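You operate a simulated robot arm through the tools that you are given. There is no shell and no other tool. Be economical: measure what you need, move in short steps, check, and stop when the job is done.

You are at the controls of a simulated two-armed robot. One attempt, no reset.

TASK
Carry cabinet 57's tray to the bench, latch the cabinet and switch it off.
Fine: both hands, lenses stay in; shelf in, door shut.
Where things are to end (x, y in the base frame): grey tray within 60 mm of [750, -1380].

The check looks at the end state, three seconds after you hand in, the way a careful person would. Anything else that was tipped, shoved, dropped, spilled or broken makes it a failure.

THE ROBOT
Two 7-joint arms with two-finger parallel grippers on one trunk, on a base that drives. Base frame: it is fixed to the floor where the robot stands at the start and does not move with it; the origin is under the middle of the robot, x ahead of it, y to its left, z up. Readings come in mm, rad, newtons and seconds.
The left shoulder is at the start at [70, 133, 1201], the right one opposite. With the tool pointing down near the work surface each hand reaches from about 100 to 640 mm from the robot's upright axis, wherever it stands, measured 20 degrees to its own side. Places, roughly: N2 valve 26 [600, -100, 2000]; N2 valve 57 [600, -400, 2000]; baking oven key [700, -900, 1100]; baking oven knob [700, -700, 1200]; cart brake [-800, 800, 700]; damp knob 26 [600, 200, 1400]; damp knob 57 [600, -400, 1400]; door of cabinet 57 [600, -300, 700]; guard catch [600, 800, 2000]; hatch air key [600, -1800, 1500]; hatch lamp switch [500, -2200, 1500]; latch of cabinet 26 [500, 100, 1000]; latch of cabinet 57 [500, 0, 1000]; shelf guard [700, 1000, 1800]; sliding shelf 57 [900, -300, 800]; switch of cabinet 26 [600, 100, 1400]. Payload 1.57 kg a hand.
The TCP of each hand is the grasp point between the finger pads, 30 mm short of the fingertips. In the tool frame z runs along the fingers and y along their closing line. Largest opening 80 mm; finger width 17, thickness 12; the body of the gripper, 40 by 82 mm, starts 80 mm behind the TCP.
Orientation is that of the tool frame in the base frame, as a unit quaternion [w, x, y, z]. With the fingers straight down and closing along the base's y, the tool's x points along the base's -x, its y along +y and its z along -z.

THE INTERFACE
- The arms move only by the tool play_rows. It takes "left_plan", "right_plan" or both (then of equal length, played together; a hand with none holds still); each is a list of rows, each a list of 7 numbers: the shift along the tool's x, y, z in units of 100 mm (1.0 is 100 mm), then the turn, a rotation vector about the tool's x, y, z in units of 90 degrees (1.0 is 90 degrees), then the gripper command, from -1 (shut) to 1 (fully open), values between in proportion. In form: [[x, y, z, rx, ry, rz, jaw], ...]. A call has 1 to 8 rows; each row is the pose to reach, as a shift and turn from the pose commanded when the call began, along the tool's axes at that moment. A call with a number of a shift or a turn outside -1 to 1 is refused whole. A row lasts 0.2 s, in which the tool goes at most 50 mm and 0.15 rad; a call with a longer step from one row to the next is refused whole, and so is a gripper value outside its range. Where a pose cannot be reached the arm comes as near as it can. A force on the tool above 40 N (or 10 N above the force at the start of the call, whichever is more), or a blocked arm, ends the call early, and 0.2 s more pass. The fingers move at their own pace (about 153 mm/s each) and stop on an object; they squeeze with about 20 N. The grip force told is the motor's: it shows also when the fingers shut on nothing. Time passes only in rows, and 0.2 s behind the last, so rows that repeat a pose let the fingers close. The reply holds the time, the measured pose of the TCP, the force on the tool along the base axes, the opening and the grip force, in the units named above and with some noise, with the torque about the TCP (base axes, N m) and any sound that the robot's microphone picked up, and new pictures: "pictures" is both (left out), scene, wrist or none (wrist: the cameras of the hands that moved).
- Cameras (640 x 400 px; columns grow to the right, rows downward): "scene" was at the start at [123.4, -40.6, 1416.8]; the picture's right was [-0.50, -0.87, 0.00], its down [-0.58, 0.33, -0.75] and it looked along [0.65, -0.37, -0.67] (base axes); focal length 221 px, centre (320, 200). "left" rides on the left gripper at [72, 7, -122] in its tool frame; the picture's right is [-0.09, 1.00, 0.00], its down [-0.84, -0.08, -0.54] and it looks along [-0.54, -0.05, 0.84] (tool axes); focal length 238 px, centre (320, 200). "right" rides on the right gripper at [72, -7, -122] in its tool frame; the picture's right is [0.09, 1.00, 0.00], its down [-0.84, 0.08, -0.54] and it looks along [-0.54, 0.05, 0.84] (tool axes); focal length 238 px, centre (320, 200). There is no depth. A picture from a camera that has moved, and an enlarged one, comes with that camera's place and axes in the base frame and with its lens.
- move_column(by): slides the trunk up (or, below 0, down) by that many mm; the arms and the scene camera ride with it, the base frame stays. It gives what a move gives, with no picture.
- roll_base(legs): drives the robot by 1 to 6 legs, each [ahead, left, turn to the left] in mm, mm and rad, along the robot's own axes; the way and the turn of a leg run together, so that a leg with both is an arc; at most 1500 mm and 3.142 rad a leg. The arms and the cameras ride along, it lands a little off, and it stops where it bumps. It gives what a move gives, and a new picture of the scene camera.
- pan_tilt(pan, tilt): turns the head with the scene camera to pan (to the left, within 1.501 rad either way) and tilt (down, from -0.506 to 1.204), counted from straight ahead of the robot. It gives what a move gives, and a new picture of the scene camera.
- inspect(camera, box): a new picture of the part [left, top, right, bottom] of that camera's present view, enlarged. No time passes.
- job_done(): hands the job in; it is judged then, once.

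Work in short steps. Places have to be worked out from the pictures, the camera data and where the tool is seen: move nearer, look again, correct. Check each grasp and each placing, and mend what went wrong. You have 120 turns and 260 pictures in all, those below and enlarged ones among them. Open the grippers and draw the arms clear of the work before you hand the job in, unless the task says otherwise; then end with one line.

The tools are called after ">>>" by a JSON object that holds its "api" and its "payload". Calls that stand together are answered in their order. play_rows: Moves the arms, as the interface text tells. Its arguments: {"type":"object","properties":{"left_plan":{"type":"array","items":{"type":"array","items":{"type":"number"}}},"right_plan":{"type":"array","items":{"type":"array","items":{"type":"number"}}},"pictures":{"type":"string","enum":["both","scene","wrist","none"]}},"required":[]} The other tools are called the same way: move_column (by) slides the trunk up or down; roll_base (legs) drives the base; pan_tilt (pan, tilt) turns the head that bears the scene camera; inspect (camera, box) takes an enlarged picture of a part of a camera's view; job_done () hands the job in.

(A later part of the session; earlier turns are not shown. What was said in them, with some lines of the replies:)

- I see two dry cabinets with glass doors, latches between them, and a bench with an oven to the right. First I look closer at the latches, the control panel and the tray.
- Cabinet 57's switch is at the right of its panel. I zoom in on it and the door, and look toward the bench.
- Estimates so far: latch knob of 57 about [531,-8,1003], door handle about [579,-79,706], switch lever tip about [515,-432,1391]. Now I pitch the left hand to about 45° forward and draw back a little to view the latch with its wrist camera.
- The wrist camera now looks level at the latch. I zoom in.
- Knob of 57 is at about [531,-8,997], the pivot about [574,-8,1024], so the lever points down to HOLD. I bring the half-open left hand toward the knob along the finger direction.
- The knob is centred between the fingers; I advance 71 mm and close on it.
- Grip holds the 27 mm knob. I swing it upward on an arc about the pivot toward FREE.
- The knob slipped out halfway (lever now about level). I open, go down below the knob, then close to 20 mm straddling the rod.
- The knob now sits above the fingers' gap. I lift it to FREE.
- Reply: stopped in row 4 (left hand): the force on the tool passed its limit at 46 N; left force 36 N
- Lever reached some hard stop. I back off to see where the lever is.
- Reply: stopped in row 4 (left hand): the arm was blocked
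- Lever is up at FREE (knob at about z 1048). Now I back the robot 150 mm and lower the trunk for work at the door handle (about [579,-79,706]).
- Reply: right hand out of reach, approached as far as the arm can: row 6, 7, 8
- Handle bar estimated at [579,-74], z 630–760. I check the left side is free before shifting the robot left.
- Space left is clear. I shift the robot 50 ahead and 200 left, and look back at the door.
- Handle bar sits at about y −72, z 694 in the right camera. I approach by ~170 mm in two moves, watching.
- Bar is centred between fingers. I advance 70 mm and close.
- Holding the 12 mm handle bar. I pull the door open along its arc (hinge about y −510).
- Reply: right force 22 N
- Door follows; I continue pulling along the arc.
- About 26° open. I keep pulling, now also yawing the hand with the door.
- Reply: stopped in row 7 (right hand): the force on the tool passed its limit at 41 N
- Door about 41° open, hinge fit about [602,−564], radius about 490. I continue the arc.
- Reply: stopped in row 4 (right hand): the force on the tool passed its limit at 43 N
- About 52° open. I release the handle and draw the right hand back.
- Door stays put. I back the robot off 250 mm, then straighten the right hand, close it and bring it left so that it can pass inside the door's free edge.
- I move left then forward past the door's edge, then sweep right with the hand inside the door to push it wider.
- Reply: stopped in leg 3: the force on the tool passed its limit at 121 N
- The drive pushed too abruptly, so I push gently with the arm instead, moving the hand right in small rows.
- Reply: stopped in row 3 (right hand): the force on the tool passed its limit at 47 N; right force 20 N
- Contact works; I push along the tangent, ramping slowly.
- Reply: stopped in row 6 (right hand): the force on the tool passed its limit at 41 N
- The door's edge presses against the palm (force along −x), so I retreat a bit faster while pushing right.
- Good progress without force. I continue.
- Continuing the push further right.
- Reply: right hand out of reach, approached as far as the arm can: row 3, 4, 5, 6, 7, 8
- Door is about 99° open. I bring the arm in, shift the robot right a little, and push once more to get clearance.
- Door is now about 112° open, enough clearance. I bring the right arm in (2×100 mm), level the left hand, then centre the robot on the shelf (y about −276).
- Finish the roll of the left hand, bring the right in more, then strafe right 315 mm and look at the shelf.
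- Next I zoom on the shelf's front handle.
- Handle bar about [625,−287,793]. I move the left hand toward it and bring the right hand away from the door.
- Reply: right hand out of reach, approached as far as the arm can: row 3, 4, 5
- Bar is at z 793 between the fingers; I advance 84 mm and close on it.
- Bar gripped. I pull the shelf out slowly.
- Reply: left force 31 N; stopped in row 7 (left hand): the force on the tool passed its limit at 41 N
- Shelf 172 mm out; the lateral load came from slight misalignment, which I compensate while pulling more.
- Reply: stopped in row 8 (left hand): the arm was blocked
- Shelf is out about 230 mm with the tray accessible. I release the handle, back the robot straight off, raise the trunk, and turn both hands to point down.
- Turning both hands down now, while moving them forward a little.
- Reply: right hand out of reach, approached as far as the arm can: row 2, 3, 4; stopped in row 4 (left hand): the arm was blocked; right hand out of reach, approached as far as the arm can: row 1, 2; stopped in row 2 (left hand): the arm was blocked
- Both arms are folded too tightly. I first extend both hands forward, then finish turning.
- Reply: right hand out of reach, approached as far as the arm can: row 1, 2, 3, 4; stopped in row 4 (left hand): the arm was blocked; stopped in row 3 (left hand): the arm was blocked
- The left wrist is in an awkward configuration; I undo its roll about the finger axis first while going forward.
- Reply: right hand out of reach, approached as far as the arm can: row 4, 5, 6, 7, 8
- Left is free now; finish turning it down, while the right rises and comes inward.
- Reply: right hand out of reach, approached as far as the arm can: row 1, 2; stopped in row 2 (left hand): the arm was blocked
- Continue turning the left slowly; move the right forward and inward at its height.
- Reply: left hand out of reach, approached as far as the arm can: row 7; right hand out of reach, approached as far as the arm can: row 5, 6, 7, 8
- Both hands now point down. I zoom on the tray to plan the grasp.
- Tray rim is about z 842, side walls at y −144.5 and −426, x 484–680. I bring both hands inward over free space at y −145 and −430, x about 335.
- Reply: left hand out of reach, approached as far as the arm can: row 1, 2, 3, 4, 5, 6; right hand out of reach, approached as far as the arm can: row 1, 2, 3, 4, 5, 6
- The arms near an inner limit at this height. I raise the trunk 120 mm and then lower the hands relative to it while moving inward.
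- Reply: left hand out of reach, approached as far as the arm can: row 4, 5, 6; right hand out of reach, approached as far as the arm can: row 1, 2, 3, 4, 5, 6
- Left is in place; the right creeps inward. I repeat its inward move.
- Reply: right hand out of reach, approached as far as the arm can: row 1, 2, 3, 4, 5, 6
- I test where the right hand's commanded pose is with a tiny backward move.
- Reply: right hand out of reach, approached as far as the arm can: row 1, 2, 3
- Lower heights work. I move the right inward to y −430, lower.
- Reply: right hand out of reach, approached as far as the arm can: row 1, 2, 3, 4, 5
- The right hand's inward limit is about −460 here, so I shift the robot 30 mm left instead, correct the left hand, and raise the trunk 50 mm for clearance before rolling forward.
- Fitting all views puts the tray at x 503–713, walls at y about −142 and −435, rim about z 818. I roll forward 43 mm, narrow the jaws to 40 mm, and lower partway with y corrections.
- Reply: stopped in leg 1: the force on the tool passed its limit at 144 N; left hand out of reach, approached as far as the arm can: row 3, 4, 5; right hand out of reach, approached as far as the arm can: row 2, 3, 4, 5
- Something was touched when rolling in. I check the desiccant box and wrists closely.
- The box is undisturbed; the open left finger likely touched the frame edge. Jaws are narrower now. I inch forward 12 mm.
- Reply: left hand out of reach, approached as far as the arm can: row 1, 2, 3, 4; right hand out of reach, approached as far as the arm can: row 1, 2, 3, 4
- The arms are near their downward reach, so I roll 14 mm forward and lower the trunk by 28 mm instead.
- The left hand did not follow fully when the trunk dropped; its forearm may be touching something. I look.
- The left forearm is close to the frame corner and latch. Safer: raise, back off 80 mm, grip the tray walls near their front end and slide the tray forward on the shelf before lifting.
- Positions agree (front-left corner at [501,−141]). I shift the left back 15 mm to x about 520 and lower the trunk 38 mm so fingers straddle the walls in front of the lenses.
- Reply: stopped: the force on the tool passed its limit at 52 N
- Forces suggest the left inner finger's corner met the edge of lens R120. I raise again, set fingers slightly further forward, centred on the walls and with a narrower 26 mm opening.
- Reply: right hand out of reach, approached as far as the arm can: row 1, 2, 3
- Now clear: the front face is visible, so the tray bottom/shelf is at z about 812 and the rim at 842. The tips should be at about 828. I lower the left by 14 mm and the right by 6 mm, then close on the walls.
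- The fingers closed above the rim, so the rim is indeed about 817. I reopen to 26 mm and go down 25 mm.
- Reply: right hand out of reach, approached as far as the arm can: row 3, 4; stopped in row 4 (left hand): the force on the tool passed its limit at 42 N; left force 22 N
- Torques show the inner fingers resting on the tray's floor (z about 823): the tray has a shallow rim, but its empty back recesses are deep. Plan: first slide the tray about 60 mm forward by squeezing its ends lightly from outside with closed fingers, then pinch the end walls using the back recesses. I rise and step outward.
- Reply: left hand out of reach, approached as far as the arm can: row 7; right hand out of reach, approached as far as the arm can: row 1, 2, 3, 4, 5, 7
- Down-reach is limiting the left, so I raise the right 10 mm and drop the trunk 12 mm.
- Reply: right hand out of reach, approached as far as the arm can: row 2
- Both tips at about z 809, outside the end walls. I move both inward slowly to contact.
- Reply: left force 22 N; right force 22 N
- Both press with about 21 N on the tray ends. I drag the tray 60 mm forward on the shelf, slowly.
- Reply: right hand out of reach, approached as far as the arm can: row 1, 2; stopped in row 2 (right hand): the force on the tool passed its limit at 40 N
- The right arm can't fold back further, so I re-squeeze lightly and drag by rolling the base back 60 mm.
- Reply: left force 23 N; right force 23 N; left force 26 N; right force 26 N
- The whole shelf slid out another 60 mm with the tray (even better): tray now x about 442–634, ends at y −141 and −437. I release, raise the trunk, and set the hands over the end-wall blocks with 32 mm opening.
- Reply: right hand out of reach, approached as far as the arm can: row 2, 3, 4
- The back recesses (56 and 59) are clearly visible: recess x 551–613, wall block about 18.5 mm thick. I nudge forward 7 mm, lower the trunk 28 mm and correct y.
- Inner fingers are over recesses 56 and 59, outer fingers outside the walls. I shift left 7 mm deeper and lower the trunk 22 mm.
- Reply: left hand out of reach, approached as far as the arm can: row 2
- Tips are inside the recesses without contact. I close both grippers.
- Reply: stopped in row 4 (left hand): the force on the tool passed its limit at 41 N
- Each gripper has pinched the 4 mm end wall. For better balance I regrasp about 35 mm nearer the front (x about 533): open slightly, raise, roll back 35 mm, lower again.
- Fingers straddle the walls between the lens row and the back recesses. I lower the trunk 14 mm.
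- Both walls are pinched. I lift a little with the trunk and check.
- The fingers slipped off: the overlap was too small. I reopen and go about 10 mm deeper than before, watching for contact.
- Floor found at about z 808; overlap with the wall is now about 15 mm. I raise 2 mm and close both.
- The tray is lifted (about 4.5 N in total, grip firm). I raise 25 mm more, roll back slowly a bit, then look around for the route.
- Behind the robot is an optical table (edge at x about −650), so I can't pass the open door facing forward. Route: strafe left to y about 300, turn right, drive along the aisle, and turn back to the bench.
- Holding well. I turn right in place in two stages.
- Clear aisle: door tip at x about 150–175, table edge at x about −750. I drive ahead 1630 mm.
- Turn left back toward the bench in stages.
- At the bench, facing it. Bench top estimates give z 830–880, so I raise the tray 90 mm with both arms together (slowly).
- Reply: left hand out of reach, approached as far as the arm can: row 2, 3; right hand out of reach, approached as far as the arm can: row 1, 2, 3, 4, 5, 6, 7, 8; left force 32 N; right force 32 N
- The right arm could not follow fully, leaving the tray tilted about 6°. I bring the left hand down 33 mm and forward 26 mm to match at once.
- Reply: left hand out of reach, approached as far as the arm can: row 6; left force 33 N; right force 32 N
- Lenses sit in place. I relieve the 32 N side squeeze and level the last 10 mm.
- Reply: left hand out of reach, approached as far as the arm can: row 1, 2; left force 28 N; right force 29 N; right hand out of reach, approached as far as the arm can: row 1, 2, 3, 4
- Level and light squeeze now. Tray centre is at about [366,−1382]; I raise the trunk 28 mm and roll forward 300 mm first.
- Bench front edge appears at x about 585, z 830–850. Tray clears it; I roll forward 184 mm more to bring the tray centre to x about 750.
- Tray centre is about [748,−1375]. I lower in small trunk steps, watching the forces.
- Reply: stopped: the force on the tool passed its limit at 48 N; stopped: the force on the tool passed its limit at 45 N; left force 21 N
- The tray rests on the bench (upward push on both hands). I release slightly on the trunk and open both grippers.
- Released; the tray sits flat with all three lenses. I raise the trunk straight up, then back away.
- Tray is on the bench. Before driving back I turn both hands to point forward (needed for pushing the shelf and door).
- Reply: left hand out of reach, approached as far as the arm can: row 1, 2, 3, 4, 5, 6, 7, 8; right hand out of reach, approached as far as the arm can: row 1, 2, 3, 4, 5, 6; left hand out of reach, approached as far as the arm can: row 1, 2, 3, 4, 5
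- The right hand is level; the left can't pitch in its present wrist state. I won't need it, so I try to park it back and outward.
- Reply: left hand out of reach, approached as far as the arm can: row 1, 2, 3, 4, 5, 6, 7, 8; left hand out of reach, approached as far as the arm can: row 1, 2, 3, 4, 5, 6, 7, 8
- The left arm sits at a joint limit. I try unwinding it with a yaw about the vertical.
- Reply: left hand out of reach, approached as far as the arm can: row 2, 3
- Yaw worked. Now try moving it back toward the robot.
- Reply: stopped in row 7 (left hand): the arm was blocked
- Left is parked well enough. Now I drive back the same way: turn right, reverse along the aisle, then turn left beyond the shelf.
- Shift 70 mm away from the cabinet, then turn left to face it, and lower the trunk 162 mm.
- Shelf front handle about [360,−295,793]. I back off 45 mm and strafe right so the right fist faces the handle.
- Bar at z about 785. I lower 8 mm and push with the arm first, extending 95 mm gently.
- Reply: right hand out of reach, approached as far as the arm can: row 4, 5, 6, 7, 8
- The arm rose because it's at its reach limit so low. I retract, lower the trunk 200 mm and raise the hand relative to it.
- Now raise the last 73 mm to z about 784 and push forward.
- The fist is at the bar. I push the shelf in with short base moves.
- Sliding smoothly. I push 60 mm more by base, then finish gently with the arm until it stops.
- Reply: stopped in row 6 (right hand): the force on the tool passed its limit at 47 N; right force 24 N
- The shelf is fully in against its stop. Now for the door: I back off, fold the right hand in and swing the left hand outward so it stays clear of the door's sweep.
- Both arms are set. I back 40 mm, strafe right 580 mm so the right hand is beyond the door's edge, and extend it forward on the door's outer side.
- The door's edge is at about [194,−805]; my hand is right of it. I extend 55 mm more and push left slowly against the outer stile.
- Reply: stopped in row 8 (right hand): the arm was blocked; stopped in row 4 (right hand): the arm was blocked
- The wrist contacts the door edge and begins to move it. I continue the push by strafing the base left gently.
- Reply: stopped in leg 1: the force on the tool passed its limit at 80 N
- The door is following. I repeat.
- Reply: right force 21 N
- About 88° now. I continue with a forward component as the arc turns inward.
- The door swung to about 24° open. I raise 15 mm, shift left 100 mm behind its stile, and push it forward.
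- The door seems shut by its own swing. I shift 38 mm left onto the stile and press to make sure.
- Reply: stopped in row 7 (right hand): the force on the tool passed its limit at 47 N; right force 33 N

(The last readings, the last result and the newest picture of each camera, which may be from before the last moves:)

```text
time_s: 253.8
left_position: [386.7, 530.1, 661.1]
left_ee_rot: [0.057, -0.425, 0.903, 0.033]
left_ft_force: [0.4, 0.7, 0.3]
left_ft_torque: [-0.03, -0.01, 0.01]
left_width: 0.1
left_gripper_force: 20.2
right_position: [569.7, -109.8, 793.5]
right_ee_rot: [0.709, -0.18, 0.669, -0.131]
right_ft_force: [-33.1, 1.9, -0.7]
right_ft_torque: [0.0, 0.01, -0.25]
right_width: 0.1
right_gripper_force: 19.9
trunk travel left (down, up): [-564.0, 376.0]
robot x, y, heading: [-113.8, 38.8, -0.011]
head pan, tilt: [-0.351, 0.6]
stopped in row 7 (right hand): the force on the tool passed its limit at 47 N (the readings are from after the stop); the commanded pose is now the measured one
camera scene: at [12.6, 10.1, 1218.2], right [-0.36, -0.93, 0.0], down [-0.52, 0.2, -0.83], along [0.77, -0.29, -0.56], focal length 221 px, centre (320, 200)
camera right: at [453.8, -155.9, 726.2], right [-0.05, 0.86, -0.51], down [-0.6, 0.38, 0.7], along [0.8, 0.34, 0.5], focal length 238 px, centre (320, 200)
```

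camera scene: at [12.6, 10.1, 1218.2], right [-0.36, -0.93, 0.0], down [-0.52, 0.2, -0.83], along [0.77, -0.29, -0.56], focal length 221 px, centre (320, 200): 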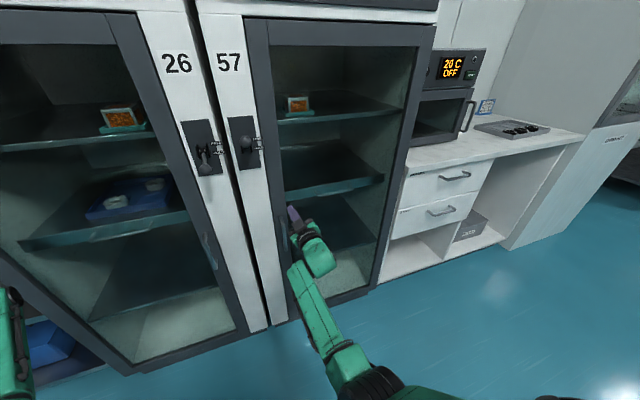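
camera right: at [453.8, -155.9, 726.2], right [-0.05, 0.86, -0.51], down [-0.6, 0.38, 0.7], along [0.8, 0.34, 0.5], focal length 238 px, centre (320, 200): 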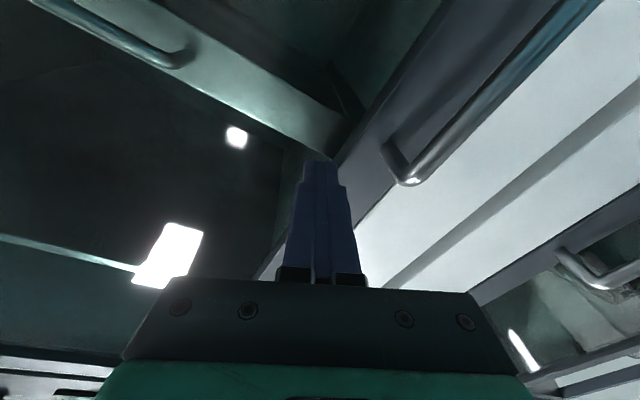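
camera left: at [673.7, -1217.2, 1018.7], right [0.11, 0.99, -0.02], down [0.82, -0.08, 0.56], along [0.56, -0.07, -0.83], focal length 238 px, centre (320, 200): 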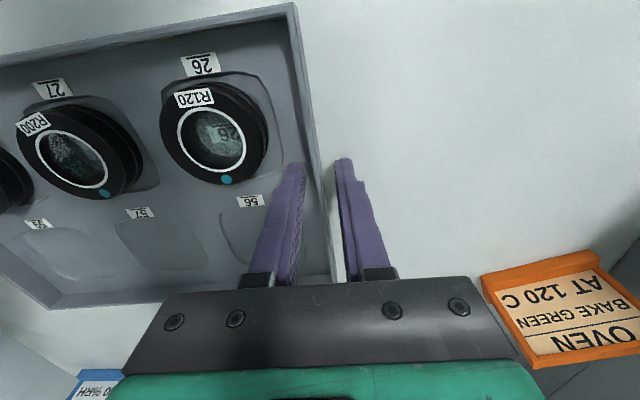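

Door is firmly closed (tip stopped at x 600). Now the latch: I back off 70 mm, raise the trunk 290 mm and shift left to y about −8 above the latch knob.

>>> {"api": "roll_base", "payload": {"legs": [[-80, 0, 0], [0, 95, 0]]}}

>>> {"api": "move_column", "payload": {"by": 300}}

>>> {"api": "pan_tilt", "payload": {"pan": -0.2, "tilt": 0.75}}

>>> {"api": "inspect", "payload": {"camera": "right", "box": [0, 0, 640, 400]}}

```text
time_s: 255.6
left_position: [312.1, 625.6, 658.3]
left_ee_rot: [0.054, -0.427, 0.902, 0.033]
left_ft_force: [0.9, -0.5, 0.7]
left_ft_torque: [-0.03, 0.02, 0.02]
left_width: 0.0
left_gripper_force: 20.4
right_position: [495.8, -11.7, 789.1]
right_ee_rot: [0.707, -0.181, 0.671, -0.128]
right_ft_force: [0.4, 0.4, -0.4]
right_ft_torque: [-0.04, -0.02, -0.05]
right_width: 0.0
right_gripper_force: 20.0
trunk travel left (down, up): [-564.0, 376.0]
robot x, y, heading: [-190.3, 134.9, -0.007]
head pan, tilt: [-0.351, 0.6]
camera scene: at [-58.2, 105.2, 1217.3], right [-0.35, -0.94, 0.0], down [-0.53, 0.2, -0.83], along [0.77, -0.29, -0.56], focal length 221 px, centre (320, 200)
```

scene: 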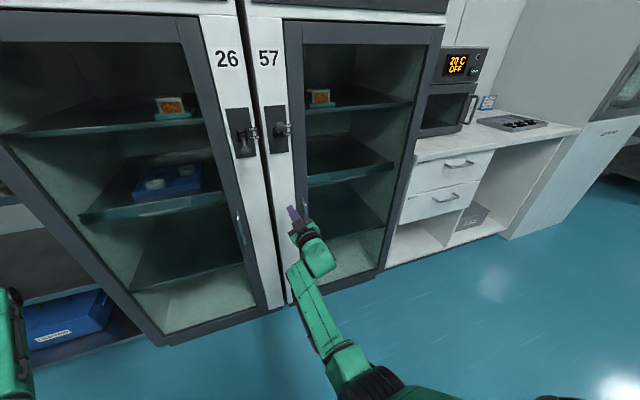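

```text
time_s: 257.9
left_position: [309.6, 626.0, 915.4]
left_ee_rot: [0.055, -0.427, 0.902, 0.035]
left_ft_force: [-0.3, 1.3, 0.3]
left_ft_torque: [-0.01, 0.0, 0.0]
left_width: 0.0
left_gripper_force: 20.3
right_position: [492.8, -15.5, 1035.0]
right_ee_rot: [0.698, -0.181, 0.681, -0.127]
right_ft_force: [-8.4, 0.6, 0.6]
right_ft_torque: [0.05, -0.09, 0.04]
right_width: 0.3
right_gripper_force: 19.9
trunk travel left (down, up): [-821.0, 119.0]
robot x, y, heading: [-192.9, 134.8, -0.014]
head pan, tilt: [-0.351, 0.6]
stopped: the force on the tool passed its limit at 52 N (the readings are from after the stop); the commanded pose is now the measured one
```

```text
time_s: 258.6
left_position: [310.8, 625.5, 915.2]
left_ee_rot: [0.055, -0.427, 0.902, 0.034]
left_ft_force: [0.5, 0.3, -0.2]
left_ft_torque: [-0.01, 0.01, 0.0]
left_width: 0.2
left_gripper_force: 20.0
right_position: [495.6, -14.9, 1035.2]
right_ee_rot: [0.697, -0.181, 0.682, -0.127]
right_ft_force: [-3.3, -0.3, -0.1]
right_ft_torque: [0.0, 0.0, 0.01]
right_width: 0.1
right_gripper_force: 19.8
trunk travel left (down, up): [-821.0, 119.0]
robot x, y, heading: [-192.1, 134.5, -0.011]
head pan, tilt: [-0.201, 0.75]
camera scene: at [-61.3, 117.9, 1461.3], right [-0.21, -0.98, 0.0], down [-0.67, 0.14, -0.73], along [0.72, -0.15, -0.68], focal length 221 px, centre (320, 200)
```

scene: 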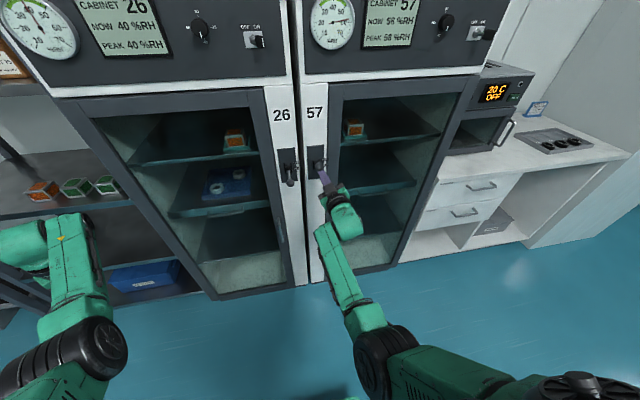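

```text
1.00 times, centred on (320, 200) of right (not enlarged: the box is as wide or as high as the picture)
camera zoom: at [376.4, -60.7, 970.4], right [-0.07, 0.86, -0.51], down [-0.58, 0.38, 0.72], along [0.81, 0.34, 0.47], focal length 238 px, centre (320, 200)
```

zoom: 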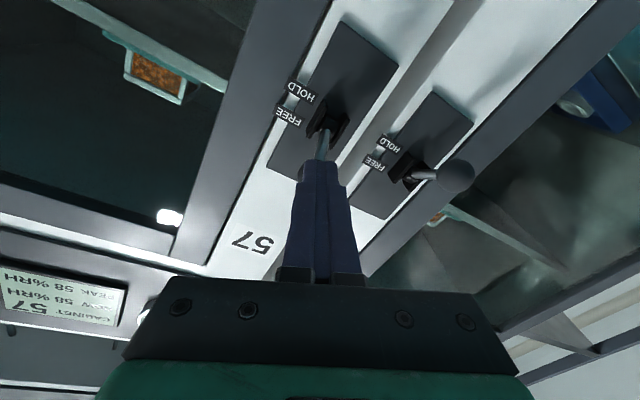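

The fingertips met the knob from below. I back off 70 mm, raise 60 mm above the knob and come forward again.

>>> {"api": "play_rows", "payload": {"right_plan": [[0, 0, -0.2, 0, 0, 0, -1], [0, 0, -0.4, 0, 0, 0, -1], [0, 0, -0.6, 0, 0, 0, -1], [0, 0, -0.7, 0, 0, 0, -1]], "pictures": "none"}}

>>> {"api": "move_column", "payload": {"by": 65}}

>>> {"api": "roll_base", "payload": {"legs": [[92, 3, 0]]}}

>>> {"api": "inspect", "payload": {"camera": "right", "box": [0, 0, 640, 400]}}

```text
time_s: 259.6
left_position: [312.4, 625.3, 915.0]
left_ee_rot: [0.055, -0.427, 0.902, 0.034]
left_ft_force: [0.3, 0.1, 0.3]
left_ft_torque: [-0.01, -0.01, 0.01]
left_width: 0.0
left_gripper_force: 19.3
right_position: [425.4, -20.9, 1033.5]
right_ee_rot: [0.697, -0.182, 0.682, -0.126]
right_ft_force: [1.2, -0.5, 0.7]
right_ft_torque: [-0.04, -0.03, 0.01]
right_width: 0.0
right_gripper_force: 20.0
trunk travel left (down, up): [-821.0, 119.0]
robot x, y, heading: [-194.3, 135.1, -0.009]
head pan, tilt: [-0.201, 0.75]
```

```text
time_s: 260.6
left_position: [311.8, 625.7, 981.1]
left_ee_rot: [0.054, -0.427, 0.902, 0.034]
left_ft_force: [-0.9, 0.2, -0.1]
left_ft_torque: [0.01, 0.01, 0.0]
left_width: 0.0
left_gripper_force: 19.8
right_position: [426.6, -21.9, 1098.7]
right_ee_rot: [0.697, -0.181, 0.682, -0.126]
right_ft_force: [0.3, -0.9, 0.5]
right_ft_torque: [-0.02, 0.0, -0.03]
right_width: 0.1
right_gripper_force: 19.9
trunk travel left (down, up): [-886.0, 54.0]
robot x, y, heading: [-190.0, 132.9, -0.009]
head pan, tilt: [-0.201, 0.75]
```

```text
time_s: 261.7
left_position: [402.4, 627.6, 981.3]
left_ee_rot: [0.056, -0.426, 0.902, 0.034]
left_ft_force: [-0.4, -0.1, -1.2]
left_ft_torque: [0.04, -0.01, 0.02]
left_width: 0.1
left_gripper_force: 20.0
right_position: [516.9, -21.0, 1100.1]
right_ee_rot: [0.698, -0.181, 0.681, -0.128]
right_ft_force: [0.1, -1.1, -0.7]
right_ft_torque: [-0.05, 0.05, 0.02]
right_width: 0.1
right_gripper_force: 20.0
trunk travel left (down, up): [-886.0, 54.0]
robot x, y, heading: [-101.7, 135.5, -0.01]
head pan, tilt: [-0.201, 0.75]
camera scene: at [29.4, 119.8, 1526.6], right [-0.21, -0.98, 0.0], down [-0.67, 0.14, -0.73], along [0.72, -0.15, -0.68], focal length 221 px, centre (320, 200)
```

scene: 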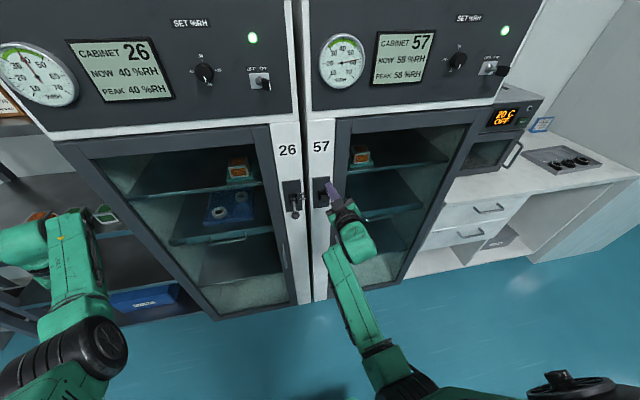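

```text
1.00 times, centred on (320, 200) of right (not enlarged: the box is as wide or as high as the picture)
camera zoom: at [399.1, -66.0, 1036.9], right [-0.06, 0.86, -0.51], down [-0.58, 0.38, 0.72], along [0.81, 0.34, 0.47], focal length 238 px, centre (320, 200)
```

zoom: 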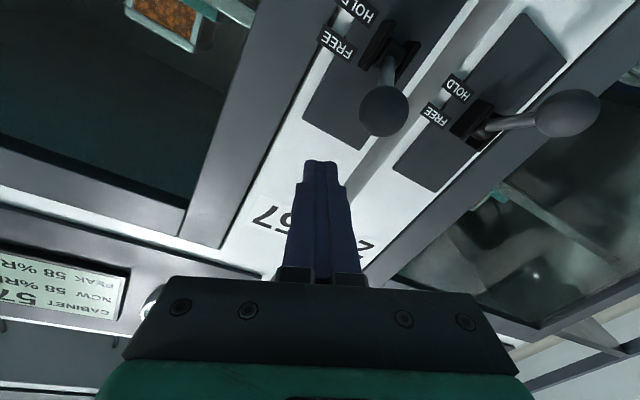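

Knob centre is at about [535,−8,1046], just under and left of the fingers. I shift 12 mm left and press down about 80 mm.

>>> {"api": "play_rows", "payload": {"right_plan": [[-0.05, 0.108, 0, 0, 0, 0, -1], [0.086, 0.172, 0, 0, 0, 0, -1], [0.22, 0.236, 0, 0, 0, 0, -1], [0.31, 0.28, 0, 0, 0, 0, -1], [0.4, 0.32, 0, 0, 0, 0, -1], [0.49, 0.365, 0, 0, 0, 0, -1], [0.58, 0.407, 0, 0, 0, 0, -1], [0.67, 0.45, 0, 0, 0, 0, -1]], "pictures": "both"}}

```text
time_s: 263.7
left_position: [405.8, 627.1, 980.2]
left_ee_rot: [0.055, -0.426, 0.902, 0.034]
left_ft_force: [0.1, -0.2, 0.4]
left_ft_torque: [0.01, -0.01, 0.0]
left_width: 0.0
left_gripper_force: 19.3
right_position: [516.4, -38.5, 1009.4]
right_ee_rot: [0.684, -0.204, 0.683, -0.157]
right_ft_force: [0.1, 0.2, -0.1]
right_ft_torque: [0.01, 0.06, -0.01]
right_width: 0.1
right_gripper_force: 19.7
trunk travel left (down, up): [-886.0, 54.0]
robot x, y, heading: [-94.4, 137.7, -0.008]
head pan, tilt: [-0.201, 0.75]
stopped in row 8 (right hand): the arm was blocked; the commanded pose is now the measured one
camera scene: at [33.0, 120.2, 1526.2], right [-0.21, -0.98, 0.0], down [-0.67, 0.14, -0.73], along [0.72, -0.15, -0.68], focal length 221 px, centre (320, 200)
camera right: at [396.9, -87.8, 950.7], right [-0.06, 0.82, -0.57], down [-0.56, 0.44, 0.7], along [0.82, 0.37, 0.43], focal length 238 px, centre (320, 200)
```

scene: 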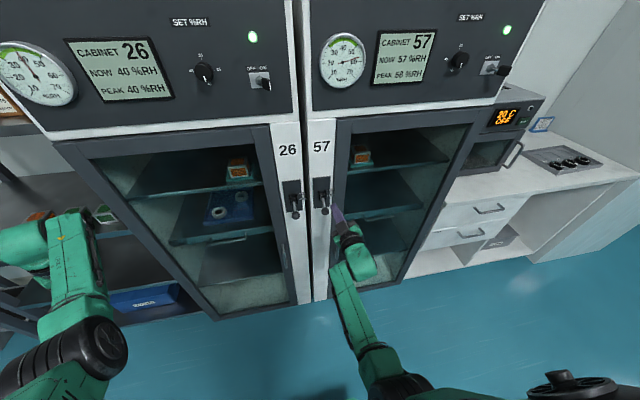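
right: 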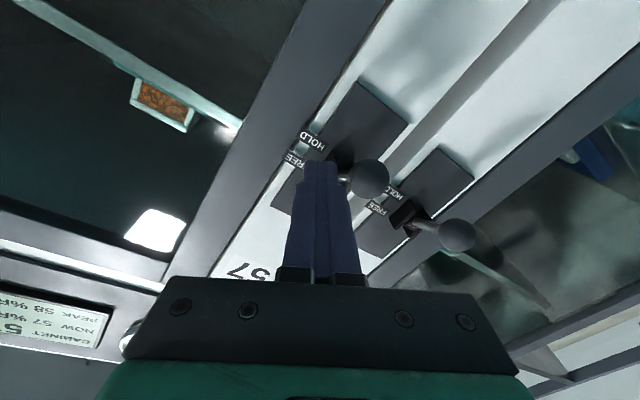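

The fingers slid off to the right, but the knob now computes to z about 990, the same as cabinet 26's in HOLD. I zoom to verify.

>>> {"api": "inspect", "payload": {"camera": "scene", "box": [270, 160, 370, 230]}}

>>> {"api": "inspect", "payload": {"camera": "scene", "box": [440, 10, 540, 90]}}

```text
5.71 times, centred on (320, 195) of scene
camera zoom: at [33.0, 120.2, 1526.2], right [-0.21, -0.98, 0.0], down [-0.67, 0.14, -0.73], along [0.72, -0.15, -0.68], focal length 1263 px, centre (320, 229)
```

zoom: 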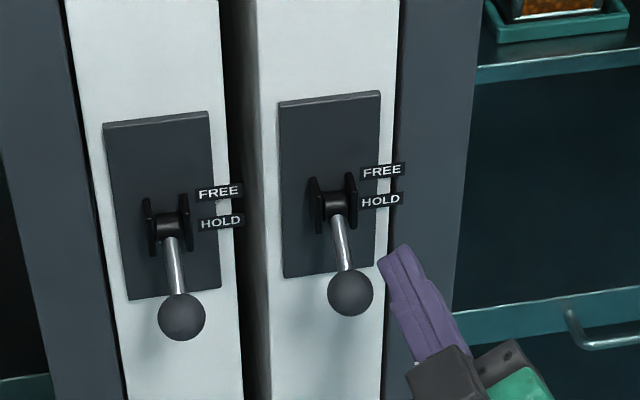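

```text
5.00 times, centred on (490, 50) of scene
camera zoom: at [33.0, 120.2, 1526.2], right [-0.21, -0.98, 0.0], down [-0.67, 0.14, -0.73], along [0.72, -0.15, -0.68], focal length 1105 px, centre (-530, 950)
```

zoom: 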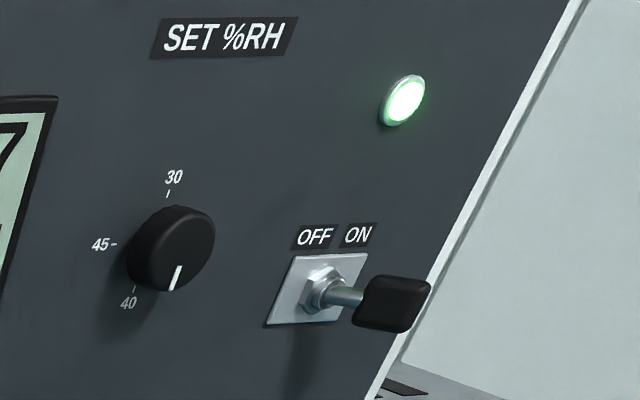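

Latch 57 is in HOLD. Next the power switch at the panel's right edge (lever now right = ON). I back off, raise the trunk fully and lift the right hand toward z about 1380.

>>> {"api": "roll_base", "payload": {"legs": [[-120, 0, 0]]}}

>>> {"api": "move_column", "payload": {"by": 53}}

>>> {"api": "play_rows", "payload": {"right_plan": [[-0.22, -0.11, 0, 0, 0, 0, -1], [-0.45, -0.21, 0, 0, 0, 0, -1], [-0.67, -0.32, 0, 0, 0, 0, -1], [-0.9, -0.43, 0, 0, 0, 0.05, -1], [-0.9, -0.43, 0, 0, 0, 0.1, -1]], "pictures": "none"}}

>>> {"api": "play_rows", "payload": {"right_plan": [[-0.22, -0.11, 0, 0, 0, 0, -1], [-0.45, -0.21, 0, 0, 0, 0, -1], [-0.67, -0.32, 0, 0, 0, 0, -1], [-0.9, -0.43, 0, 0, 0, 0, -1], [-0.9, -0.43, 0, 0, 0, 0, -1]], "pictures": "none"}}

>>> {"api": "play_rows", "payload": {"right_plan": [[-0.22, -0.11, 0, 0, 0, 0, -1], [-0.45, -0.21, 0, 0, 0, 0, -1], [-0.67, -0.32, 0, 0, 0, 0, -1], [-0.9, -0.43, 0, 0, 0, 0, -1], [-0.9, -0.43, 0, 0, 0, 0, -1]], "pictures": "both"}}

```text
time_s: 265.0
left_position: [287.8, 626.6, 978.6]
left_ee_rot: [0.054, -0.426, 0.903, 0.035]
left_ft_force: [0.9, -0.1, 0.1]
left_ft_torque: [-0.04, -0.01, -0.02]
left_width: 0.0
left_gripper_force: 20.0
right_position: [398.9, -38.9, 1006.8]
right_ee_rot: [0.683, -0.204, 0.684, -0.157]
right_ft_force: [0.4, -0.5, -0.8]
right_ft_torque: [0.01, -0.03, 0.03]
right_width: 0.1
right_gripper_force: 20.0
trunk travel left (down, up): [-886.0, 54.0]
robot x, y, heading: [-219.2, 137.6, -0.015]
head pan, tilt: [-0.201, 0.75]
camera scene: at [-84.3, 121.2, 1525.9], right [-0.21, -0.98, 0.0], down [-0.67, 0.14, -0.73], along [0.71, -0.15, -0.68], focal length 221 px, centre (320, 200)
```

scene: 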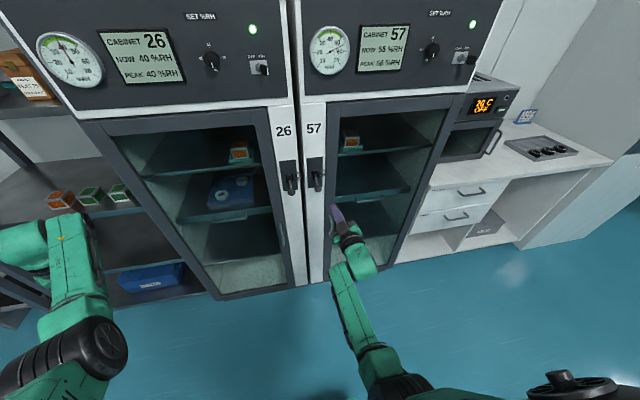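

```text
time_s: 265.9
left_position: [287.5, 626.7, 1033.1]
left_ee_rot: [0.054, -0.426, 0.903, 0.035]
left_ft_force: [-0.3, -0.1, -0.9]
left_ft_torque: [0.01, 0.01, 0.01]
left_width: 0.2
left_gripper_force: 20.2
right_position: [396.3, -37.5, 1060.6]
right_ee_rot: [0.684, -0.204, 0.683, -0.156]
right_ft_force: [-0.2, -0.1, 0.3]
right_ft_torque: [-0.02, 0.01, 0.0]
right_width: 0.0
right_gripper_force: 20.3
trunk travel left (down, up): [-939.0, 1.0]
robot x, y, heading: [-219.7, 138.3, -0.014]
head pan, tilt: [-0.201, 0.75]
```

```text
time_s: 267.1
left_position: [287.5, 627.0, 1032.2]
left_ee_rot: [0.055, -0.426, 0.903, 0.035]
left_ft_force: [-0.6, -0.3, 0.0]
left_ft_torque: [-0.01, -0.03, 0.02]
left_width: 0.0
left_gripper_force: 20.0
right_position: [397.6, -31.1, 1160.1]
right_ee_rot: [0.694, -0.15, 0.697, -0.103]
right_ft_force: [-0.2, 0.3, 0.2]
right_ft_torque: [0.0, 0.0, 0.02]
right_width: 0.1
right_gripper_force: 19.9
trunk travel left (down, up): [-939.0, 1.0]
robot x, y, heading: [-216.5, 137.1, -0.015]
head pan, tilt: [-0.201, 0.75]
```

```text
time_s: 268.3
left_position: [287.7, 627.8, 1033.2]
left_ee_rot: [0.055, -0.425, 0.903, 0.034]
left_ft_force: [-0.1, -0.4, 0.6]
left_ft_torque: [0.03, -0.02, 0.01]
left_width: 0.0
left_gripper_force: 19.7
right_position: [398.9, -40.2, 1260.4]
right_ee_rot: [0.694, -0.15, 0.697, -0.103]
right_ft_force: [-0.6, -0.5, 0.0]
right_ft_torque: [-0.01, 0.01, -0.03]
right_width: 0.0
right_gripper_force: 20.2
trunk travel left (down, up): [-939.0, 1.0]
robot x, y, heading: [-214.5, 137.4, -0.013]
head pan, tilt: [-0.201, 0.75]
```

```text
time_s: 269.5
left_position: [288.1, 626.8, 1032.6]
left_ee_rot: [0.055, -0.425, 0.903, 0.034]
left_ft_force: [-0.4, 0.3, -0.1]
left_ft_torque: [0.0, -0.03, -0.03]
left_width: 0.0
left_gripper_force: 19.9
right_position: [400.5, -49.9, 1360.4]
right_ee_rot: [0.694, -0.15, 0.697, -0.102]
right_ft_force: [-0.2, -0.6, -0.5]
right_ft_torque: [0.01, -0.03, -0.02]
right_width: 0.1
right_gripper_force: 20.4
trunk travel left (down, up): [-939.0, 1.0]
robot x, y, heading: [-218.8, 138.0, -0.011]
head pan, tilt: [-0.201, 0.75]
camera scene: at [-87.0, 121.2, 1579.2], right [-0.21, -0.98, 0.0], down [-0.67, 0.14, -0.73], along [0.71, -0.15, -0.68], focal length 221 px, centre (320, 200)
camera right: at [279.6, -89.1, 1296.5], right [-0.07, 0.9, -0.44], down [-0.55, 0.33, 0.76], along [0.83, 0.29, 0.47], focal length 238 px, centre (320, 200)
```

scene: 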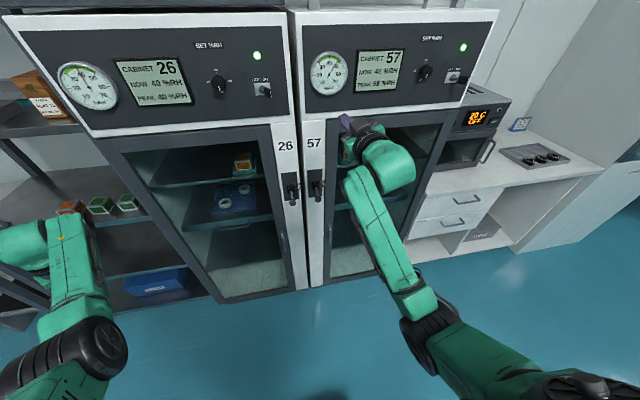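
right: 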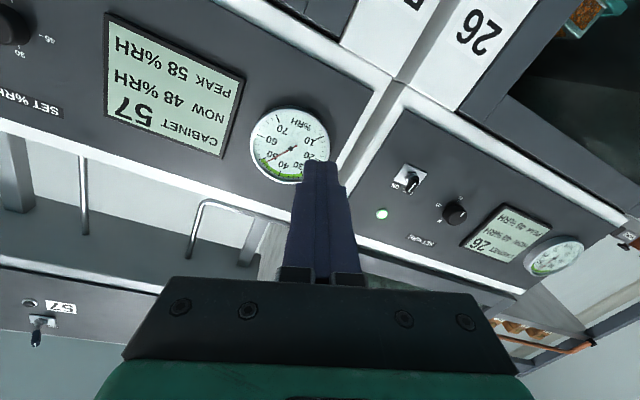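

Hand is at switch height. I strafe right 515 mm so it lies right of the switch.

>>> {"api": "roll_base", "payload": {"legs": [[0, -515, 0]]}}

>>> {"api": "inspect", "payload": {"camera": "right", "box": [0, 0, 640, 400]}}

>>> {"api": "pan_tilt", "payload": {"pan": -0.3, "tilt": 0.3}}

```text
time_s: 272.6
left_position: [282.3, 95.8, 1032.4]
left_ee_rot: [0.054, -0.423, 0.904, 0.033]
left_ft_force: [-0.3, 0.1, -0.2]
left_ft_torque: [-0.01, -0.02, -0.02]
left_width: 0.0
left_gripper_force: 20.1
right_position: [390.9, -581.2, 1359.3]
right_ee_rot: [0.693, -0.149, 0.697, -0.105]
right_ft_force: [-0.3, 0.3, -0.4]
right_ft_torque: [-0.01, -0.02, -0.03]
right_width: 0.2
right_gripper_force: 20.0
trunk travel left (down, up): [-939.0, 1.0]
robot x, y, heading: [-228.7, -392.8, -0.018]
head pan, tilt: [-0.201, 0.75]
camera scene: at [-95.2, -407.8, 1579.2], right [-0.22, -0.98, 0.0], down [-0.67, 0.15, -0.73], along [0.71, -0.16, -0.68], focal length 221 px, centre (320, 200)
```

scene: 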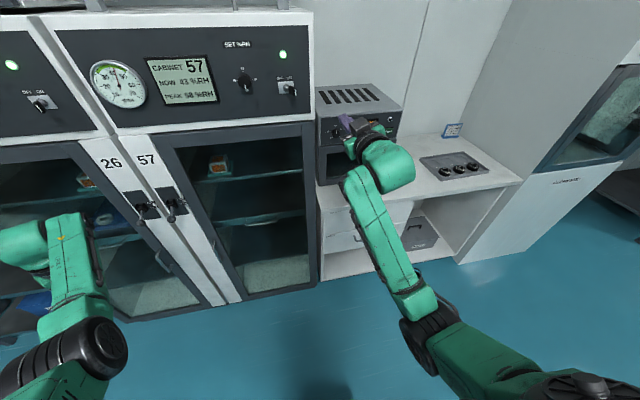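

```text
1.00 times, centred on (320, 200) of right (not enlarged: the box is as wide or as high as the picture)
camera zoom: at [270.2, -620.5, 1296.3], right [-0.06, 0.9, -0.44], down [-0.55, 0.34, 0.76], along [0.83, 0.29, 0.47], focal length 238 px, centre (320, 200)
```

zoom: 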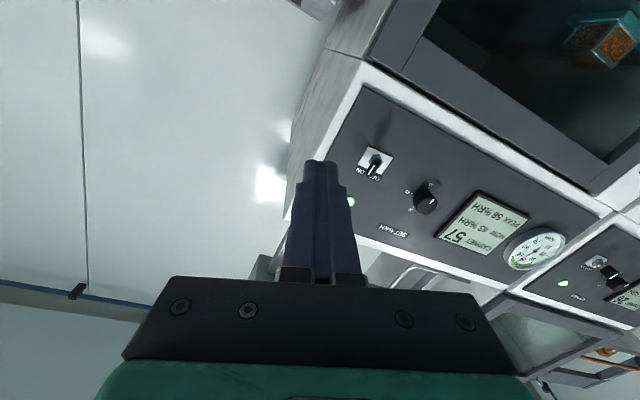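

```text
time_s: 273.5
left_position: [282.8, 93.4, 1033.4]
left_ee_rot: [0.055, -0.422, 0.904, 0.035]
left_ft_force: [0.3, 0.2, -0.2]
left_ft_torque: [0.01, -0.01, 0.02]
left_width: 0.1
left_gripper_force: 19.4
right_position: [390.7, -585.4, 1359.3]
right_ee_rot: [0.693, -0.148, 0.697, -0.106]
right_ft_force: [0.2, 0.0, -0.6]
right_ft_torque: [0.01, 0.01, -0.01]
right_width: 0.0
right_gripper_force: 20.0
trunk travel left (down, up): [-939.0, 1.0]
robot x, y, heading: [-228.7, -393.7, -0.022]
head pan, tilt: [-0.3, 0.3]
camera scene: at [-87.5, -421.6, 1619.5], right [-0.31, -0.95, 0.0], down [-0.28, 0.09, -0.95], along [0.91, -0.3, -0.3], focal length 221 px, centre (320, 200)
```

scene: 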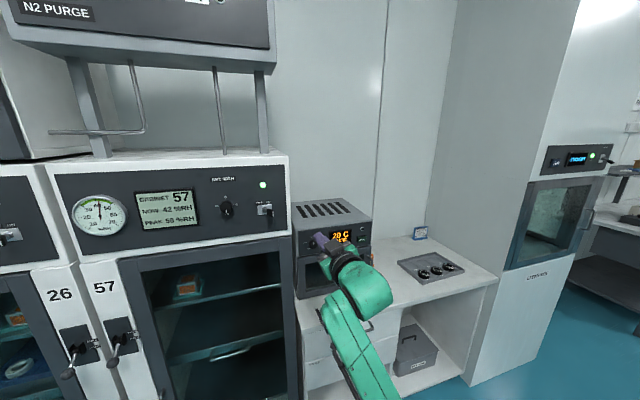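

The switch paddle triangulates to about [577,−465,1388], and my hand is at y −585. I raise 29 mm, extend 100 mm and roll 60 mm forward.

>>> {"api": "play_rows", "payload": {"right_plan": [[-0.14, -0.05, 0.2, 0, 0, 0, -1], [-0.27, -0.1, 0.4, 0, 0, 0, -1], [-0.27, -0.1, 0.6, 0, 0, 0, -1], [-0.27, -0.1, 0.8, 0, 0, 0, -1], [-0.27, -0.1, 1.0, 0, 0, 0, -1]], "pictures": "none"}}

>>> {"api": "roll_base", "payload": {"legs": [[55, 0, 0]]}}

>>> {"api": "inspect", "payload": {"camera": "scene", "box": [200, 140, 400, 280]}}

>>> {"api": "inspect", "payload": {"camera": "right", "box": [200, 60, 520, 260]}}

```text
time_s: 274.7
left_position: [282.3, 95.2, 1033.9]
left_ee_rot: [0.055, -0.423, 0.904, 0.034]
left_ft_force: [0.3, -0.1, 0.0]
left_ft_torque: [0.01, 0.04, -0.01]
left_width: 0.0
left_gripper_force: 20.6
right_position: [494.1, -576.3, 1385.9]
right_ee_rot: [0.693, -0.148, 0.698, -0.104]
right_ft_force: [0.3, 0.2, -0.3]
right_ft_torque: [0.0, -0.02, 0.01]
right_width: 0.1
right_gripper_force: 19.3
trunk travel left (down, up): [-939.0, 1.0]
robot x, y, heading: [-228.2, -397.0, -0.018]
head pan, tilt: [-0.3, 0.3]
```

```text
time_s: 275.6
left_position: [325.1, 94.8, 1036.3]
left_ee_rot: [0.059, -0.423, 0.903, 0.032]
left_ft_force: [-1.1, -0.4, 0.5]
left_ft_torque: [0.04, -0.06, 0.02]
left_width: 0.0
left_gripper_force: 19.7
right_position: [534.2, -576.2, 1393.6]
right_ee_rot: [0.697, -0.148, 0.694, -0.104]
right_ft_force: [0.1, -1.0, 0.4]
right_ft_torque: [-0.01, 0.05, 0.01]
right_width: 0.0
right_gripper_force: 19.6
trunk travel left (down, up): [-939.0, 1.0]
robot x, y, heading: [-174.0, -393.5, -0.014]
head pan, tilt: [-0.3, 0.3]
camera scene: at [-47.5, -421.9, 1620.8], right [-0.31, -0.95, 0.0], down [-0.27, 0.09, -0.96], along [0.91, -0.3, -0.29], focal length 221 px, centre (320, 200)
```

scene: 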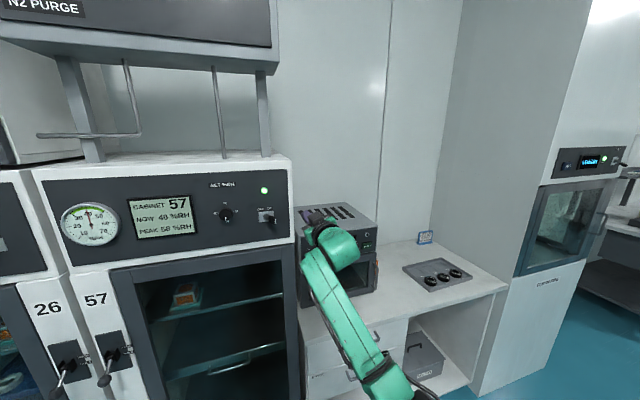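

```text
2.86 times, centred on (300, 210) of scene
camera zoom: at [-47.5, -421.9, 1620.8], right [-0.31, -0.95, 0.0], down [-0.27, 0.09, -0.96], along [0.91, -0.3, -0.29], focal length 632 px, centre (377, 171)
```

zoom: 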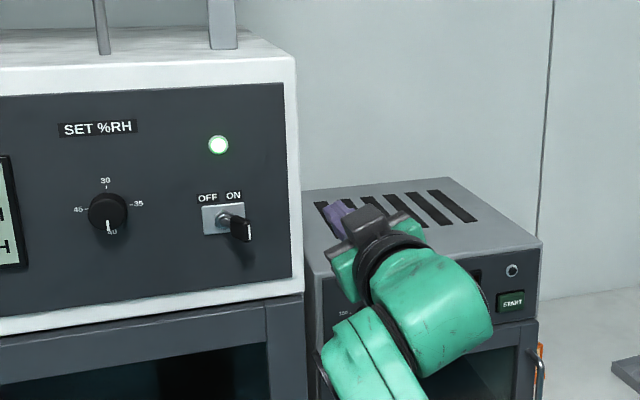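

```text
2.00 times, centred on (360, 160) of right
camera zoom: at [413.6, -614.6, 1329.0], right [-0.06, 0.9, -0.44], down [-0.56, 0.33, 0.76], along [0.83, 0.29, 0.48], focal length 477 px, centre (240, 280)
```

zoom: 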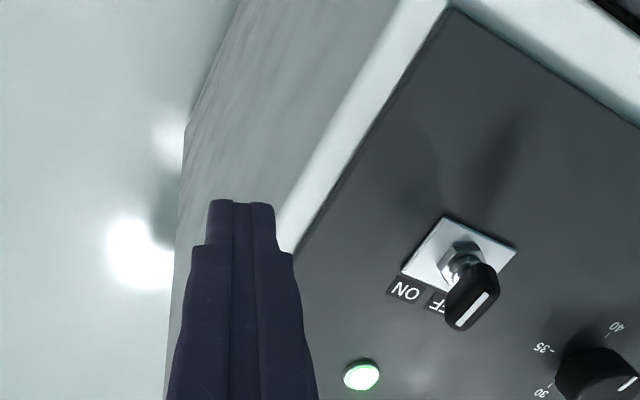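

Switch lever runs from [594,−464] to its tip [557,−478,1382]. I lower 8 mm, go 8 mm deeper and sweep left 70 mm to near contact, then continue.

>>> {"api": "play_rows", "payload": {"right_plan": [[0.03, 0.1, 0.05, 0, 0, 0, -1], [0.0, 0.25, 0.1, 0, 0, 0, -1], [-0.07, 0.4, 0.12, 0, 0, 0, -1], [-0.12, 0.54, 0.12, 0, 0, 0, -1], [-0.172, 0.68, 0.12, 0, 0, 0, -1]], "pictures": "none"}}

>>> {"api": "play_rows", "payload": {"right_plan": [[-0.03, 0.07, 0, 0, 0, 0, -1], [-0.06, 0.15, 0, 0, 0, 0, -1], [-0.09, 0.23, 0, 0, 0, 0, -1], [-0.12, 0.31, 0, 0, 0, 0, -1], [-0.15, 0.4, 0, 0, 0, 0, -1]], "pictures": "wrist"}}

>>> {"api": "inspect", "payload": {"camera": "scene", "box": [200, 140, 400, 280]}}

```text
time_s: 276.8
left_position: [332.3, 94.9, 1033.2]
left_ee_rot: [0.056, -0.423, 0.904, 0.034]
left_ft_force: [-0.1, -1.0, 0.2]
left_ft_torque: [0.01, -0.01, 0.01]
left_width: 0.0
left_gripper_force: 19.9
right_position: [549.1, -504.7, 1379.1]
right_ee_rot: [0.694, -0.149, 0.697, -0.104]
right_ft_force: [-0.3, 0.3, -0.5]
right_ft_torque: [0.01, 0.02, 0.0]
right_width: 0.0
right_gripper_force: 19.7
trunk travel left (down, up): [-939.0, 1.0]
robot x, y, heading: [-171.1, -395.1, -0.019]
head pan, tilt: [-0.3, 0.3]
```

```text
time_s: 278.0
left_position: [334.0, 88.1, 1037.1]
left_ee_rot: [0.056, -0.423, 0.903, 0.038]
left_ft_force: [-0.1, 0.4, 0.2]
left_ft_torque: [-0.03, -0.02, -0.02]
left_width: 0.0
left_gripper_force: 20.0
right_position: [551.7, -473.8, 1380.2]
right_ee_rot: [0.694, -0.145, 0.697, -0.102]
right_ft_force: [1.4, -16.6, 2.9]
right_ft_torque: [0.1, -0.07, -0.32]
right_width: 0.0
right_gripper_force: 19.7
trunk travel left (down, up): [-939.0, 1.0]
robot x, y, heading: [-172.5, -395.5, -0.016]
head pan, tilt: [-0.3, 0.3]
camera right: at [429.4, -511.9, 1315.9], right [-0.06, 0.9, -0.43], down [-0.55, 0.33, 0.77], along [0.83, 0.28, 0.48], focal length 238 px, centre (320, 200)
```

right: 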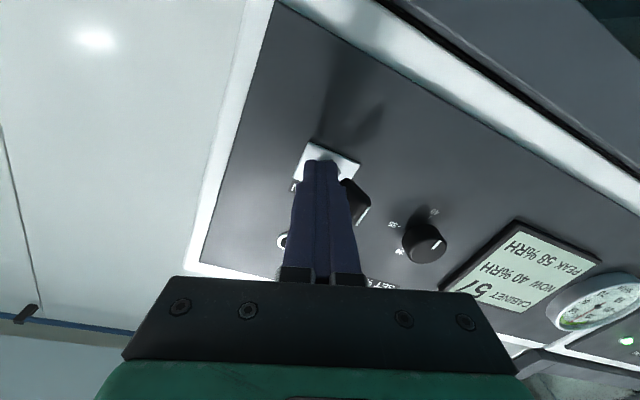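

```text
2.86 times, centred on (300, 210) of scene
camera zoom: at [-35.1, -432.4, 1619.4], right [-0.31, -0.95, -0.01], down [-0.28, 0.1, -0.95], along [0.91, -0.3, -0.3], focal length 632 px, centre (377, 171)
```

zoom: 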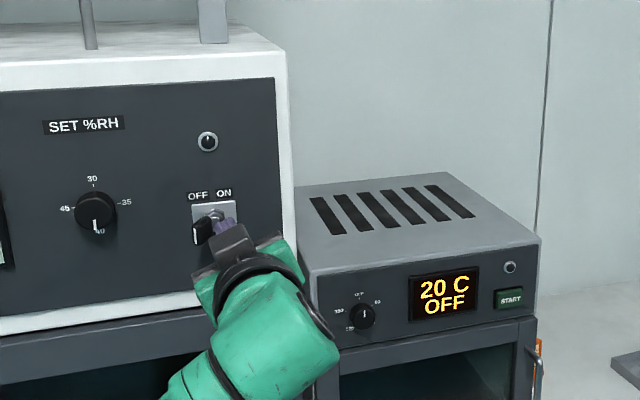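

The lamp is out: switch is OFF. I withdraw the hand to the right and back, open the grippers and check.

>>> {"api": "play_rows", "payload": {"right_plan": [[0.07, -0.2, 0, 0, 0, 0, -1], [0.14, -0.4, 0, 0, 0, 0, -1], [0.14, -0.4, -0.3, 0, 0, 0, -0.5], [0.14, -0.4, -0.6, 0, 0, 0, 0], [0.14, -0.4, -0.9, 0, 0, 0, 0.5]], "left_plan": [[0, 0, 0, 0, 0, 0, -1], [0, 0, 0, 0, 0, 0, -0.5], [0, 0, 0, 0, 0, 0, 0], [0, 0, 0, 0, 0, 0, 0.5], [0, 0, 0, 0, 0, 0, 0.5]], "pictures": "none"}}

>>> {"api": "roll_base", "payload": {"legs": [[-130, 0, 0]]}}

>>> {"api": "inspect", "payload": {"camera": "scene", "box": [20, 140, 300, 400]}}

>>> {"api": "pan_tilt", "payload": {"pan": -0.5, "tilt": 0.6}}

```text
time_s: 279.2
left_position: [332.8, 93.0, 1034.0]
left_ee_rot: [0.055, -0.424, 0.904, 0.035]
left_ft_force: [0.6, 0.9, 0.6]
left_ft_torque: [0.01, -0.01, 0.01]
left_width: 60.3
left_gripper_force: 0.0
right_position: [459.0, -510.1, 1385.6]
right_ee_rot: [0.694, -0.148, 0.697, -0.105]
right_ft_force: [-0.6, -0.7, -0.3]
right_ft_torque: [0.02, 0.01, 0.07]
right_width: 59.8
right_gripper_force: 0.0
trunk travel left (down, up): [-939.0, 1.0]
robot x, y, heading: [-174.0, -394.6, -0.017]
head pan, tilt: [-0.3, 0.3]
```

```text
time_s: 280.5
left_position: [204.7, 96.7, 1031.5]
left_ee_rot: [0.054, -0.424, 0.903, 0.035]
left_ft_force: [-0.2, -0.2, -1.3]
left_ft_torque: [0.0, -0.02, -0.01]
left_width: 60.2
left_gripper_force: 0.0
right_position: [334.5, -507.9, 1383.2]
right_ee_rot: [0.693, -0.149, 0.698, -0.104]
right_ft_force: [-0.4, -0.4, 0.6]
right_ft_torque: [0.02, 0.0, -0.02]
right_width: 59.7
right_gripper_force: 0.0
trunk travel left (down, up): [-939.0, 1.0]
robot x, y, heading: [-303.5, -393.4, -0.017]
head pan, tilt: [-0.3, 0.3]
camera scene: at [-160.4, -419.6, 1619.1], right [-0.31, -0.95, 0.0], down [-0.28, 0.09, -0.95], along [0.91, -0.3, -0.3], focal length 221 px, centre (320, 200)
```

scene: 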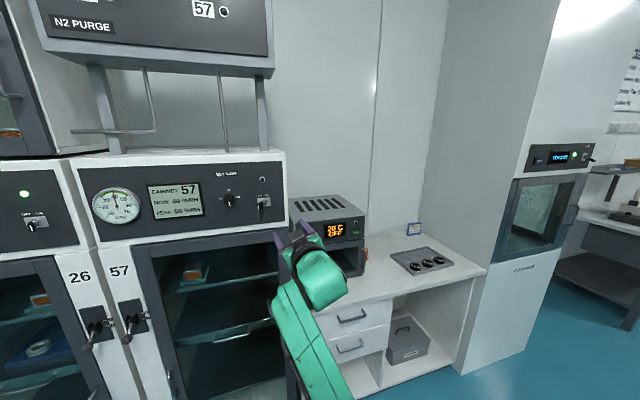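

```text
1.54 times, centred on (160, 270) of scene
camera zoom: at [-160.4, -419.6, 1619.1], right [-0.31, -0.95, 0.0], down [-0.28, 0.09, -0.95], along [0.91, -0.3, -0.3], focal length 340 px, centre (566, 92)
```

zoom: 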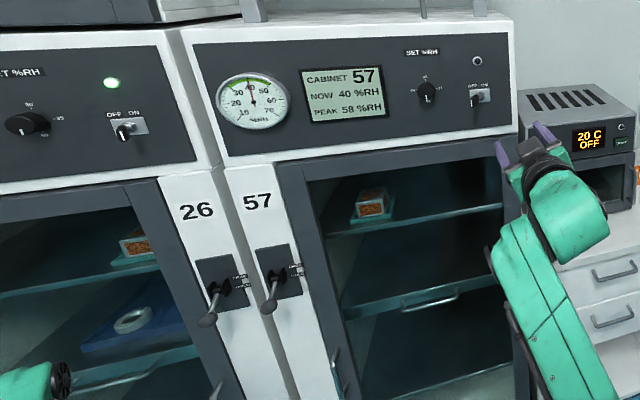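

```text
time_s: 281.3
left_position: [202.1, 96.6, 1033.6]
left_ee_rot: [0.056, -0.423, 0.904, 0.034]
left_ft_force: [0.1, 0.0, -0.4]
left_ft_torque: [0.01, -0.03, 0.0]
left_width: 59.9
left_gripper_force: 0.0
right_position: [329.9, -507.9, 1385.0]
right_ee_rot: [0.694, -0.149, 0.697, -0.105]
right_ft_force: [-0.2, -0.6, -0.8]
right_ft_torque: [0.01, -0.01, -0.04]
right_width: 59.7
right_gripper_force: 0.2
trunk travel left (down, up): [-939.0, 1.0]
robot x, y, heading: [-304.2, -389.8, -0.011]
head pan, tilt: [-0.499, 0.6]
camera scene: at [-177.7, -434.0, 1592.3], right [-0.49, -0.87, 0.0], down [-0.49, 0.28, -0.83], along [0.72, -0.41, -0.56], focal length 221 px, centre (320, 200)
5 turns are left
```

scene: 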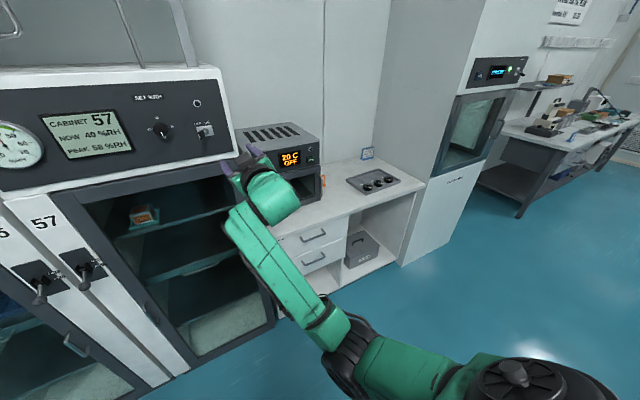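

Cabinet 57 is shut, its lever is in HOLD, the lamp is off, the tray with three lenses is on the bench, and the arms are clear with grippers open. I hand in.

>>> {"api": "job_done", "payload": {}}

```text
The job is handed in.
```

Cabinet 57's tray is on the bench at about [748, −1375] with all three lenses in it. The shelf is in, the door is shut and latched in HOLD, and the cabinet is switched off.
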